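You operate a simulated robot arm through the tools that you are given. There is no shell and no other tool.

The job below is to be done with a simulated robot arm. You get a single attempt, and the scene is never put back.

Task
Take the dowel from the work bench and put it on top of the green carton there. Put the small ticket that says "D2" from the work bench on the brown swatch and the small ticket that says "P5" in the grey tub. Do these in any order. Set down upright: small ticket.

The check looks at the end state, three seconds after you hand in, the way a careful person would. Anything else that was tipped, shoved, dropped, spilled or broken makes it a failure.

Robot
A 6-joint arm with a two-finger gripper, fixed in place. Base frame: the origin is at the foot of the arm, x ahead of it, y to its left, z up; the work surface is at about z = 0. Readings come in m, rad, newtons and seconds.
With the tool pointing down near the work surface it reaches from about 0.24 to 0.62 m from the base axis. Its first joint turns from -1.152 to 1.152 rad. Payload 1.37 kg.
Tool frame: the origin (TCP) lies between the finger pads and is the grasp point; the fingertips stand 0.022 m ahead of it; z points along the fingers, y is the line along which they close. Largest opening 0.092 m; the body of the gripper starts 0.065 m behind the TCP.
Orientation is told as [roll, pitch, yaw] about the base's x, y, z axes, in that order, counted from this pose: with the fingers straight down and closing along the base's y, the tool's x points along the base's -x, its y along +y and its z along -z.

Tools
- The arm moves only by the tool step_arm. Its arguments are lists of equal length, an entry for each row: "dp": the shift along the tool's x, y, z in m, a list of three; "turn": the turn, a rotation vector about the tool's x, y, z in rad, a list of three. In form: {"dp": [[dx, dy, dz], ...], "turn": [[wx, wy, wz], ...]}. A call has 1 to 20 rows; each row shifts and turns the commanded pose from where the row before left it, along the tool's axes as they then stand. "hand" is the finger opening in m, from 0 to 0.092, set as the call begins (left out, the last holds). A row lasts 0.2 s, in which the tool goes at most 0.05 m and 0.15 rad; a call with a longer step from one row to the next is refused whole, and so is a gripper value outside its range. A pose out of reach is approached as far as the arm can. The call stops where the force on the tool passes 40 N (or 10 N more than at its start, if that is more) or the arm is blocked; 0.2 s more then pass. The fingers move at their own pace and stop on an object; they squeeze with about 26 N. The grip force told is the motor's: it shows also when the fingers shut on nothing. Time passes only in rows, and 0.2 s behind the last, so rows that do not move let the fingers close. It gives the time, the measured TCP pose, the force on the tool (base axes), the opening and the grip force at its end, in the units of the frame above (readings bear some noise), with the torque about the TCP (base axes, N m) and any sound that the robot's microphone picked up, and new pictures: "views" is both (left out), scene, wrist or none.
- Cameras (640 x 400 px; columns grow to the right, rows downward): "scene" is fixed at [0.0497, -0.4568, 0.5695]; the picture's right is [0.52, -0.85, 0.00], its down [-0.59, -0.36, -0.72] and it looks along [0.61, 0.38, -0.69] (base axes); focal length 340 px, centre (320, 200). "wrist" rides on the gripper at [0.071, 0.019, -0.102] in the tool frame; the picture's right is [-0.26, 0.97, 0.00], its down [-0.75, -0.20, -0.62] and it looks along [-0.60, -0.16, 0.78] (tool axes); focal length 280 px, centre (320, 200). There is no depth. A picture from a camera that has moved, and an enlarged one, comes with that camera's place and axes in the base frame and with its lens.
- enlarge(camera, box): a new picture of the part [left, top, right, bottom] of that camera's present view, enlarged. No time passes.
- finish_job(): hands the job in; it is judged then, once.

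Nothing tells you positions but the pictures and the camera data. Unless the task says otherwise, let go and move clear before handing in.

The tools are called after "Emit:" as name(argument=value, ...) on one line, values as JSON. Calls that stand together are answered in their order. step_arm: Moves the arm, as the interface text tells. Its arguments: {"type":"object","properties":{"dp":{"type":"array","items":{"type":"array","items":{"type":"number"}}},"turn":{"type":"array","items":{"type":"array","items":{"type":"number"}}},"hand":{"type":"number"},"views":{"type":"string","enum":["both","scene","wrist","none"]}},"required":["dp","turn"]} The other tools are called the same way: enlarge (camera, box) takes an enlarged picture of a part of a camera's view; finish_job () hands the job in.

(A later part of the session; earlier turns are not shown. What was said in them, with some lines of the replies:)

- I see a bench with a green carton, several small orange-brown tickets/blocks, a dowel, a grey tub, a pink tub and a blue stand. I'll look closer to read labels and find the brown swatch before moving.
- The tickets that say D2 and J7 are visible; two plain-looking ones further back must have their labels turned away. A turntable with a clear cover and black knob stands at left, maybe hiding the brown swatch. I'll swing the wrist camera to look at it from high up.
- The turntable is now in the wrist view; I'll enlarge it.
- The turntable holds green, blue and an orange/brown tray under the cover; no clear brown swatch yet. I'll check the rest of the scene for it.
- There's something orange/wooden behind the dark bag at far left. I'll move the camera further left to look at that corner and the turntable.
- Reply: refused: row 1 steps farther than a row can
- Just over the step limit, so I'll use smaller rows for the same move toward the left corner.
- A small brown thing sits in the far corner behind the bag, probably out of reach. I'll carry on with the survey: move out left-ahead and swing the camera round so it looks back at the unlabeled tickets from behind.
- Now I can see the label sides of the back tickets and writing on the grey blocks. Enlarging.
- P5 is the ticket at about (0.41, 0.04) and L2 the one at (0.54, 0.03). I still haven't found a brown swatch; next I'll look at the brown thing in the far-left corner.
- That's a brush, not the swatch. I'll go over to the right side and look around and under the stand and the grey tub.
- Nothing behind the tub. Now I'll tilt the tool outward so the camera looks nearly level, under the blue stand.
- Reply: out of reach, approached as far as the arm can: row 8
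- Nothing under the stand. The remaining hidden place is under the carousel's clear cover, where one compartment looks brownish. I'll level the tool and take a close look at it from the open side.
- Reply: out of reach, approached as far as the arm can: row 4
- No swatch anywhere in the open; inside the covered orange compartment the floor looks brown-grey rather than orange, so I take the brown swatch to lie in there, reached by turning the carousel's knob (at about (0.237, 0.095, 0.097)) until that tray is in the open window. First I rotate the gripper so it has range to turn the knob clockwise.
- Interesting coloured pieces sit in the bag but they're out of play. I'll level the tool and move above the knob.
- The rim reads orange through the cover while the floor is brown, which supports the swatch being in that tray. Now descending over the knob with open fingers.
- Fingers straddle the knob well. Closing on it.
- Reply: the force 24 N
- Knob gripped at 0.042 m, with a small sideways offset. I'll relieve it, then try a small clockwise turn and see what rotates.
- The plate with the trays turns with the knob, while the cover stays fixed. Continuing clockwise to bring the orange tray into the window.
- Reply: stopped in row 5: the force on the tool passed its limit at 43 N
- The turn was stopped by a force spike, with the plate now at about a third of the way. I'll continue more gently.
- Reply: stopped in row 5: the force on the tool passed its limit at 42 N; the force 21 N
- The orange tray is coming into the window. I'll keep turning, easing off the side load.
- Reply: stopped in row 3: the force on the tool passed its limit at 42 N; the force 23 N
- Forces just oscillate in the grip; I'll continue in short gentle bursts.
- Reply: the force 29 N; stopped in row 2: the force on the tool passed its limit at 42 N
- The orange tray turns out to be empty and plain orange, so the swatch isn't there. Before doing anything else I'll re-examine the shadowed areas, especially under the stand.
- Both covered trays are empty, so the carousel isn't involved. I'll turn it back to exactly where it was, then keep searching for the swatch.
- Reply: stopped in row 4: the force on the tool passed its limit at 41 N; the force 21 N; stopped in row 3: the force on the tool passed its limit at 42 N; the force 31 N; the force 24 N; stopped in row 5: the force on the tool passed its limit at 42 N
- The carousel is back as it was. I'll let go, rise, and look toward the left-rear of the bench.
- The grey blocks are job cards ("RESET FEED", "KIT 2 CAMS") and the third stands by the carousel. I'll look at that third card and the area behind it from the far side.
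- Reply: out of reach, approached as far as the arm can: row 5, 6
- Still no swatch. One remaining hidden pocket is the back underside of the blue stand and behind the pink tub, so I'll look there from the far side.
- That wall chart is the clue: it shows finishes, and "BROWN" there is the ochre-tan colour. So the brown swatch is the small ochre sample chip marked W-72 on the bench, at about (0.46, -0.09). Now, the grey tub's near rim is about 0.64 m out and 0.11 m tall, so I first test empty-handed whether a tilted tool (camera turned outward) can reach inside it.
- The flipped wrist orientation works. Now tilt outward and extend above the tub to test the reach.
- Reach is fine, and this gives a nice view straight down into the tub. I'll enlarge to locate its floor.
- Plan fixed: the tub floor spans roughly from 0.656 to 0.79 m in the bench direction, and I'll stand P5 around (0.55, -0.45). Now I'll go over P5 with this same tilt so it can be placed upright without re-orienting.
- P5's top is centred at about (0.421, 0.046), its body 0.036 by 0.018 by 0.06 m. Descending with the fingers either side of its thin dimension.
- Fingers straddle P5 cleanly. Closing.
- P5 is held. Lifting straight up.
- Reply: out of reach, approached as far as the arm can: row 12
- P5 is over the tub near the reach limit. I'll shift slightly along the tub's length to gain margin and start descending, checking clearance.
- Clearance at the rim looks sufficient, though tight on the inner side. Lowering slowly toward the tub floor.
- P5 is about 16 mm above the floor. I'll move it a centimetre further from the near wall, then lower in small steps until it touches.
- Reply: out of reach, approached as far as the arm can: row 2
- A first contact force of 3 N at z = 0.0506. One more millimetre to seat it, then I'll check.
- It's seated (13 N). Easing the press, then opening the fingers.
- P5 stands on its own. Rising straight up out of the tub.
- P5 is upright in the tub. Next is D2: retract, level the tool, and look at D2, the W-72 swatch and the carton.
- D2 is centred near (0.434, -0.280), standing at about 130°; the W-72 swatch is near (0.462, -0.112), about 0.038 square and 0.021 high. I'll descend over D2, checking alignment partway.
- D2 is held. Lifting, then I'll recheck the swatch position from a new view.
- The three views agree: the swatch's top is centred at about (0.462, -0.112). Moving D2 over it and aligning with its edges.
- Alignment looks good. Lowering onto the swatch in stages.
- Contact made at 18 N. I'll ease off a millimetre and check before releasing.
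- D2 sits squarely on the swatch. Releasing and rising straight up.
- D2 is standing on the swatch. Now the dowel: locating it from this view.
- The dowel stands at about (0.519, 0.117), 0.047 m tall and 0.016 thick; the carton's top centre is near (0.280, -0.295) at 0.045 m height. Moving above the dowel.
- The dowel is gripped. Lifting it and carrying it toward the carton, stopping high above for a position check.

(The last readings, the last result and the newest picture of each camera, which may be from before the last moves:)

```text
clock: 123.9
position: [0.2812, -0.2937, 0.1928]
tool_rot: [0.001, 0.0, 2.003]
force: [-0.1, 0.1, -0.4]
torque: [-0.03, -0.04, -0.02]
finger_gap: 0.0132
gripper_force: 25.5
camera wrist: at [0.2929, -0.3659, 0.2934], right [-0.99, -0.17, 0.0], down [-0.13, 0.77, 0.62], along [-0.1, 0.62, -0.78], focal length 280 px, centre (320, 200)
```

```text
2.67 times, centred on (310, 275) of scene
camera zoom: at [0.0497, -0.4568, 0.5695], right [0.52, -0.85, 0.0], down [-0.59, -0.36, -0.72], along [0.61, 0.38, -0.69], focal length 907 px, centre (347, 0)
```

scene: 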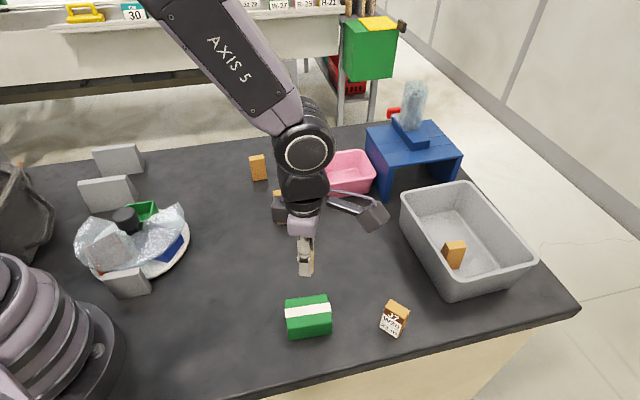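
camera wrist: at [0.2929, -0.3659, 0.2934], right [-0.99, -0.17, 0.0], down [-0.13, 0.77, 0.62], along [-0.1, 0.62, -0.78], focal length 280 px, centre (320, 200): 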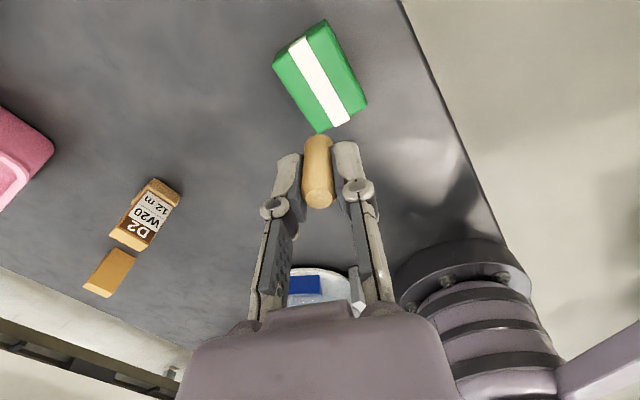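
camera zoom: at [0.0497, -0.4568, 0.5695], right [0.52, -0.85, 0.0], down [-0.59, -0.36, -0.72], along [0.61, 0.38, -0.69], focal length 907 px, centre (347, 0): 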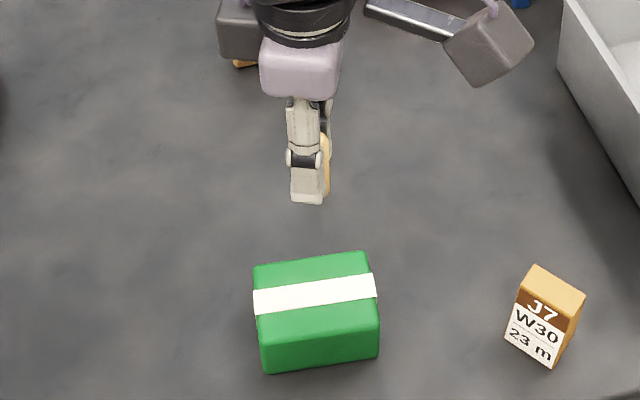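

The carton's band centre reads (0.280, -0.296). Fine-aligning and lowering close to its top.

Emit:
step_arm(dp=[[0.0009, 0.0026, 0.03], [0, 0, 0.03], [0, 0, 0.025], [0, 0, 0.01], [0, 0, 0]], turn=[[0, 0, 0], [0, 0, 0], [0, 0, 0], [0, 0, 0], [0, 0, 0]], views="both")

Emit:
enlarge(camera="wrist", box=[220, 50, 420, 250])

Emit:
enlarge(camera="scene", box=[270, 250, 350, 350])

```text
clock: 125.1
position: [0.2803, -0.2975, 0.0974]
tool_rot: [0.001, 0.002, 2.0]
force: [0.4, 0.6, -0.3]
torque: [-0.01, -0.03, 0.01]
finger_gap: 0.0133
gripper_force: 26.4
camera wrist: at [0.2935, -0.3686, 0.1988], right [-0.99, -0.16, 0.0], down [-0.13, 0.77, 0.62], along [-0.1, 0.62, -0.78], focal length 280 px, centre (320, 200)
```

scene: 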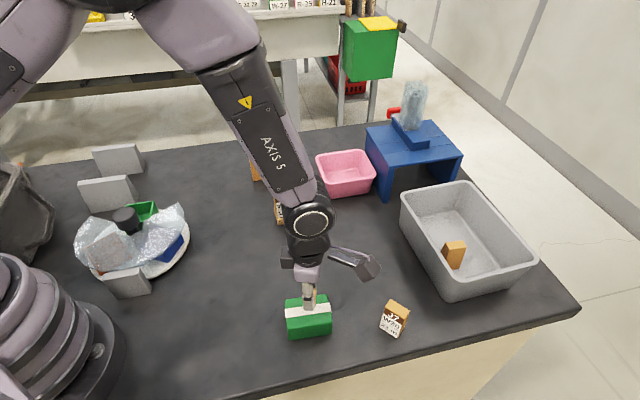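
wrist: 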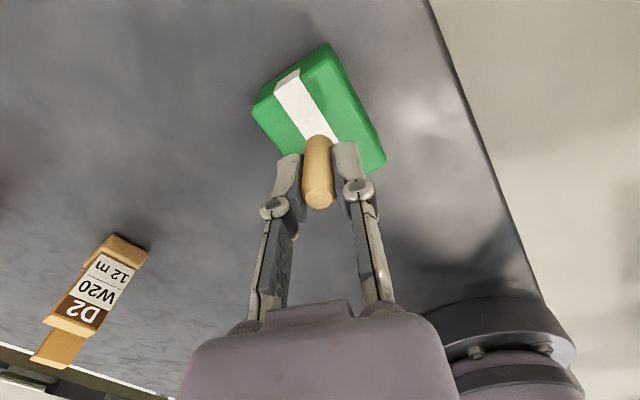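

```text
2.00 times, centred on (320, 150) of wrist
camera zoom: at [0.2935, -0.3686, 0.1988], right [-0.99, -0.16, 0.0], down [-0.13, 0.77, 0.62], along [-0.1, 0.62, -0.78], focal length 561 px, centre (320, 300)
```

zoom: 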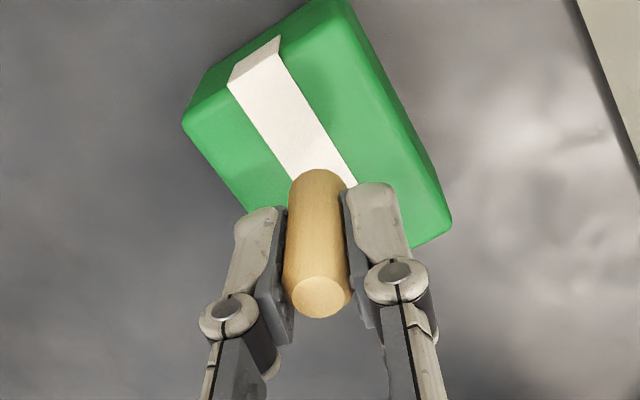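

```text
4.00 times, centred on (310, 300) of scene
camera zoom: at [0.0497, -0.4568, 0.5695], right [0.52, -0.85, 0.0], down [-0.59, -0.36, -0.72], along [0.61, 0.38, -0.69], focal length 1361 px, centre (360, -200)
```

zoom: 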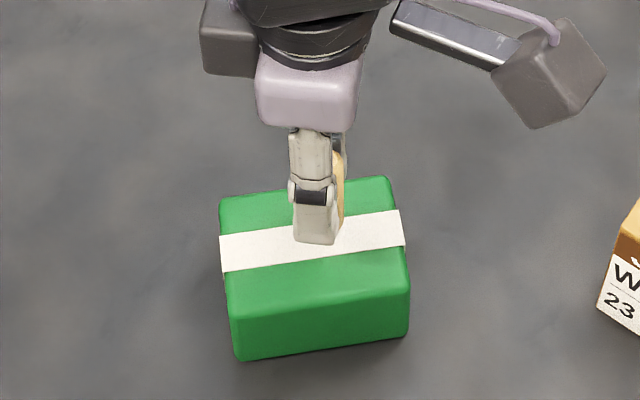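

The landing point falls on the band's centreline. Lowering in fine steps to contact.

Emit:
step_arm(dp=[[0, 0, 0.006], [0, 0, 0.004], [0, 0, 0]], turn=[[0, 0, 0], [0, 0, 0], [0, 0, 0]], views="none")

Emit:
step_arm(dp=[[0, 0, 0.002], [0, 0, 0]], turn=[[0, 0, 0], [0, 0, 0]], views="none")

```text
clock: 125.9
position: [0.2822, -0.2953, 0.0862]
tool_rot: [-0.001, 0.001, 2.001]
force: [-0.3, 0.8, -0.8]
torque: [0.01, 0.01, 0.0]
finger_gap: 0.0132
gripper_force: 26.1
```

```text
clock: 126.5
position: [0.2833, -0.2964, 0.086]
tool_rot: [0.001, 0.003, 2.002]
force: [0.7, 0.8, 0.5]
torque: [-0.01, 0.0, 0.02]
finger_gap: 0.013
gripper_force: 25.4
```

Emit:
step_arm(dp=[[0.0004, 0.0014, 0.0015], [0, 0, 0]], turn=[[0, 0, 0], [0, 0, 0]], views="none")

Emit:
step_arm(dp=[[0, 0, 0.0015], [0, 0, 0]], turn=[[0, 0, 0], [0, 0, 0]], views="wrist")

```text
clock: 127.1
position: [0.2825, -0.297, 0.0828]
tool_rot: [0.0, 0.0, 2.002]
force: [0.3, -0.5, 0.4]
torque: [0.0, -0.01, 0.03]
finger_gap: 0.0132
gripper_force: 25.9
```

```text
clock: 127.7
position: [0.2818, -0.2976, 0.0826]
tool_rot: [0.0, 0.0, 2.002]
force: [0.2, 0.2, 0.0]
torque: [-0.01, -0.04, -0.03]
finger_gap: 0.0133
gripper_force: 25.7
camera wrist: at [0.2938, -0.3693, 0.1838], right [-0.99, -0.16, 0.0], down [-0.13, 0.77, 0.62], along [-0.1, 0.62, -0.78], focal length 280 px, centre (320, 200)
```

wrist: 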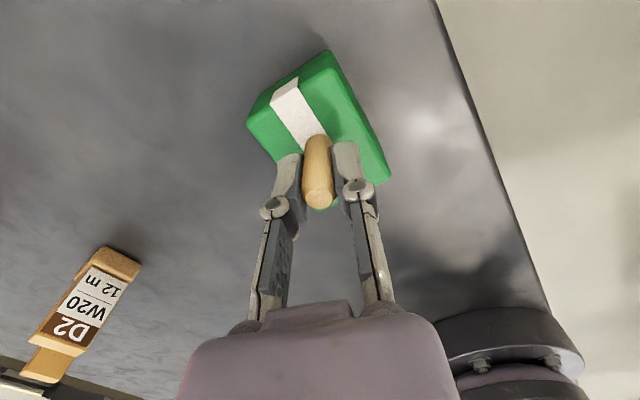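

Emit:
step_arm(dp=[[0, 0, 0.0015], [0, 0, 0]], turn=[[0, 0, 0], [0, 0, 0]], views="none")

Emit:
step_arm(dp=[[0, 0, 0.001], [0, 0, 0]], turn=[[0, 0, 0], [0, 0, 0]], views="none")

```text
clock: 128.3
position: [0.2821, -0.2968, 0.0822]
tool_rot: [0.0, 0.004, 2.002]
force: [-1.7, -1.7, 13.4]
torque: [-0.09, -0.02, -0.02]
finger_gap: 0.0133
gripper_force: 25.7
```

```text
clock: 128.9
position: [0.2802, -0.2972, 0.0813]
tool_rot: [-0.003, 0.004, 2.002]
force: [1.4, 1.2, 26.2]
torque: [-0.04, -0.07, -0.01]
finger_gap: 0.0135
gripper_force: 25.3
```

Firm contact. Backing off the press before I let go.

Emit:
step_arm(dp=[[0, 0, -0.0018], [0, 0, 0]], turn=[[0, 0, 0], [0, 0, 0]], views="none")

Emit:
enlarge(camera="scene", box=[275, 260, 345, 345])

Emit:
enlarge(camera="wrist", box=[240, 40, 400, 230])

```text
clock: 129.5
position: [0.2808, -0.296, 0.0821]
tool_rot: [0.002, -0.001, 2.003]
force: [1.3, -1.5, 2.4]
torque: [-0.06, -0.04, 0.01]
finger_gap: 0.0133
gripper_force: 26.0
```

```text
4.71 times, centred on (310, 302) of scene
camera zoom: at [0.0497, -0.4568, 0.5695], right [0.52, -0.85, 0.0], down [-0.59, -0.36, -0.72], along [0.61, 0.38, -0.69], focal length 1601 px, centre (367, -282)
```

zoom: 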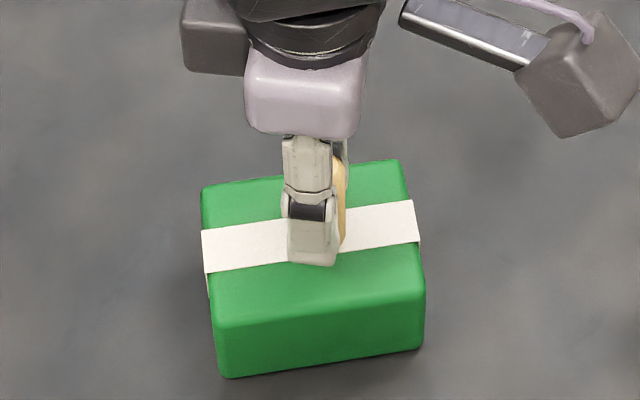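

```text
2.11 times, centred on (320, 135) of wrist
camera zoom: at [0.293, -0.3681, 0.1824], right [-0.99, -0.16, 0.0], down [-0.13, 0.77, 0.63], along [-0.1, 0.62, -0.78], focal length 590 px, centre (320, 337)
```

zoom: 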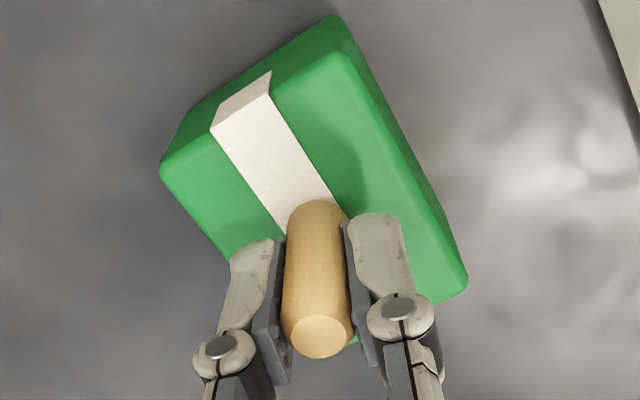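

The dowel stands on the carton's band, upright. Releasing.

Emit:
step_arm(dp=[[0, 0, 0], [0, 0, 0], [0, 0, 0], [0, 0, 0]], turn=[[0, 0, 0], [0, 0, 0], [0, 0, 0], [0, 0, 0]], hand=0.06, views="both")

Emit:
enlarge(camera="wrist", box=[240, 40, 400, 230])

```text
clock: 130.5
position: [0.2817, -0.297, 0.0827]
tool_rot: [-0.001, 0.0, 2.001]
force: [-0.8, -0.7, -0.3]
torque: [0.0, 0.03, 0.02]
finger_gap: 0.0602
gripper_force: 0.0
camera wrist: at [0.2935, -0.3686, 0.1834], right [-0.99, -0.17, 0.0], down [-0.13, 0.77, 0.62], along [-0.1, 0.62, -0.78], focal length 280 px, centre (320, 200)
```

scene: 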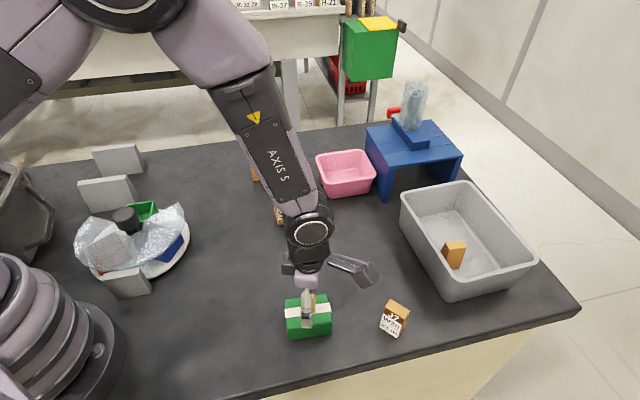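
wrist: 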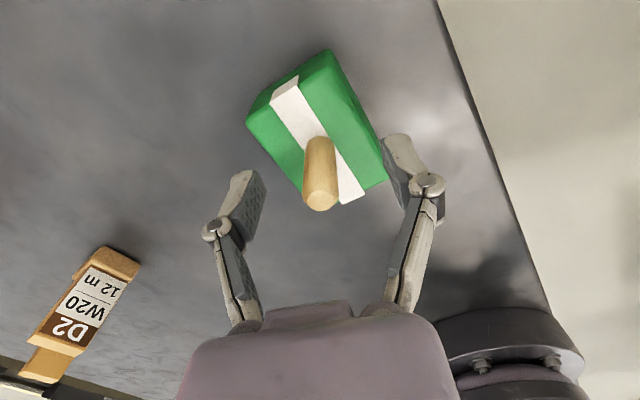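

```text
2.11 times, centred on (320, 135) of wrist
camera zoom: at [0.2935, -0.3686, 0.1834], right [-0.99, -0.17, 0.0], down [-0.13, 0.77, 0.62], along [-0.1, 0.62, -0.78], focal length 590 px, centre (320, 337)
```

zoom: 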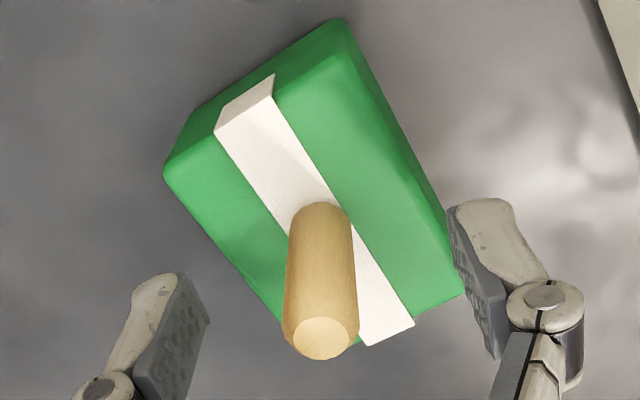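

The dowel stands on its own. Rising straight up and moving the arm clear.

Emit:
step_arm(dp=[[0, 0, -0.015], [0, 0, -0.03], [0, 0, -0.04], [0, 0, -0.04], [0, 0, -0.04], [0, 0, -0.03], [-0.04, 0, 0], [-0.04, 0, 0], [-0.04, 0, 0], [-0.04, 0, 0], [0, 0, 0]], turn=[[0, 0, 0], [0, 0, 0], [0, 0, 0], [0, 0, 0], [0, 0, 0], [0, 0, 0], [0, 0, 0], [0, 0, 0], [0, 0, 0], [0, 0, 0], [0, 0, 0]], views="both")

Emit:
enlarge(camera="scene", box=[260, 180, 420, 350])

Emit:
enlarge(camera="scene", box=[60, 120, 300, 300])

Emit:
enlarge(camera="scene", box=[390, 180, 550, 310])

```text
clock: 132.9
position: [0.2144, -0.1515, 0.2766]
tool_rot: [0.001, 0.002, 2.002]
force: [0.2, -0.6, 0.7]
torque: [0.01, 0.0, -0.01]
finger_gap: 0.0601
gripper_force: 0.0
camera wrist: at [0.2268, -0.2228, 0.3785], right [-0.99, -0.17, 0.0], down [-0.13, 0.77, 0.62], along [-0.1, 0.62, -0.78], focal length 280 px, centre (320, 200)
```

scene: 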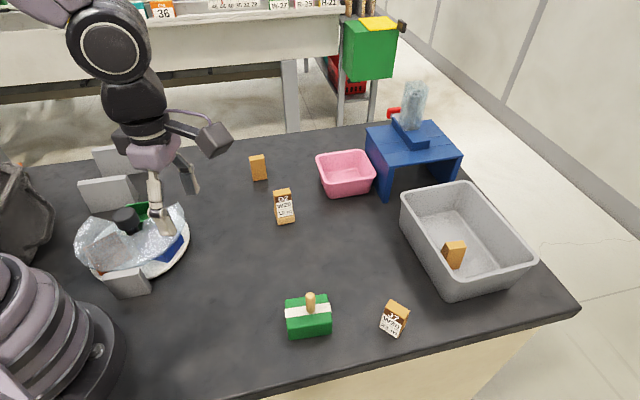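
wrist: 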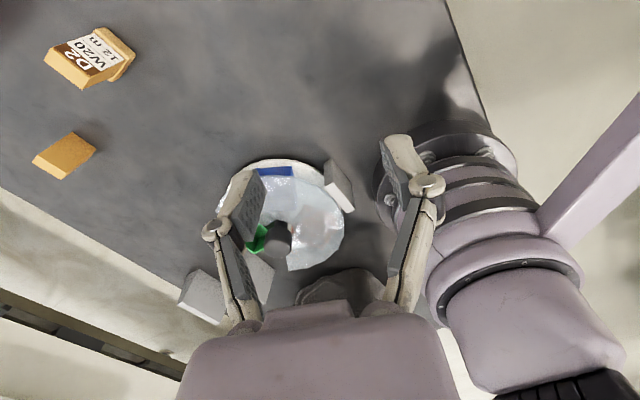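

```text
2.35 times, centred on (340, 265) of scene
camera zoom: at [0.0497, -0.4568, 0.5695], right [0.52, -0.85, 0.0], down [-0.59, -0.36, -0.72], along [0.61, 0.38, -0.69], focal length 801 px, centre (273, 47)
```

zoom: 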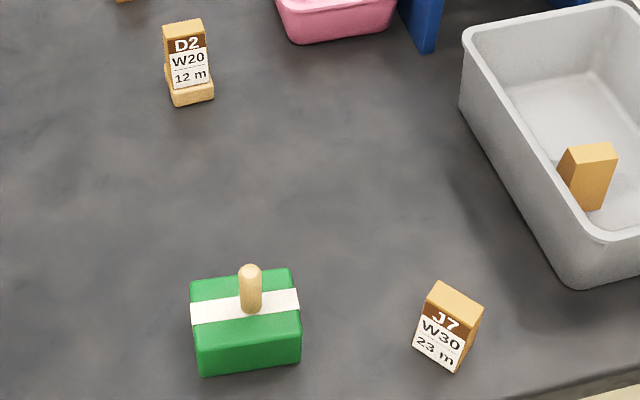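

```text
2.22 times, centred on (180, 210) of scene
camera zoom: at [0.0497, -0.4568, 0.5695], right [0.52, -0.85, 0.0], down [-0.59, -0.36, -0.72], along [0.61, 0.38, -0.69], focal length 756 px, centre (631, 178)
```

zoom: 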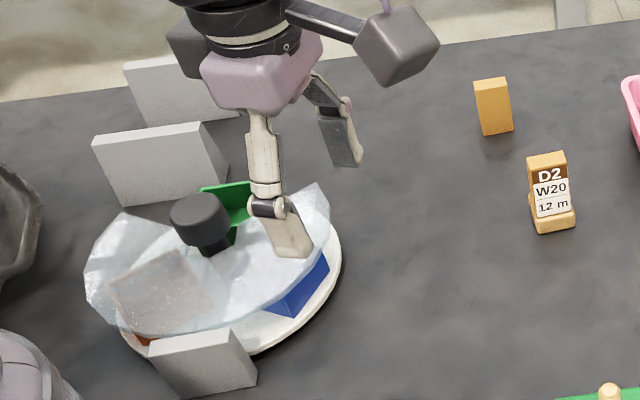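

```text
3.08 times, centred on (470, 245) of scene
camera zoom: at [0.0497, -0.4568, 0.5695], right [0.52, -0.85, 0.0], down [-0.59, -0.36, -0.72], along [0.61, 0.38, -0.69], focal length 1047 px, centre (-142, 62)
```

zoom: 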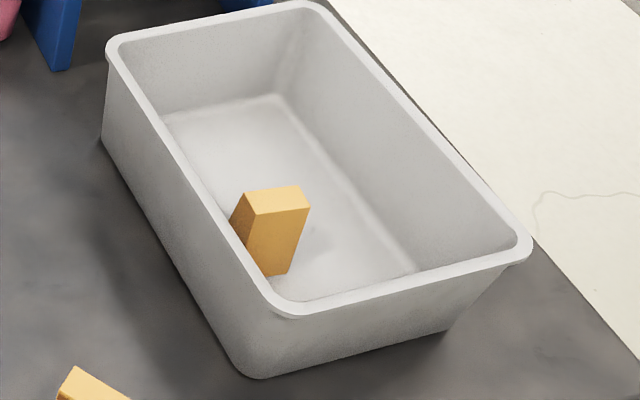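

All three placements hold: the dowel is standing on the green carton, D2 is upright on the brown W-72 swatch, and P5 is upright in the grey tub. Nothing else looks disturbed, the carousel is back as it was, and the arm is clear, so I'm handing in.

Emit:
finish_job()

```text
The job is handed in.
```

I placed all three items and handed the job in. One of them rests on a guess about which object the brown swatch is.

- **Dowel:** it stands upright on the white band across the top of the green carton.
- **P5:** it stands upright on the floor of the grey tub, close to the near wall, because that was as far as the arm could reach.
- **D2:** it stands upright on the small tan block marked "W-72". I found no flat brown patch anywhere on the bench. A "Finishes" chart on the far wall shows "brown" as that tan colour, so I took the block to be the swatch. If the swatch is something else, D2 is in the wrong place.

While looking for the swatch, I turned the carousel at the left of the bench by its knob to look into a covered tray. The tray was empty, so I turned the carousel back to where it had been. In the last pictures nothing had been knocked over or shifted, and the arm was clear.
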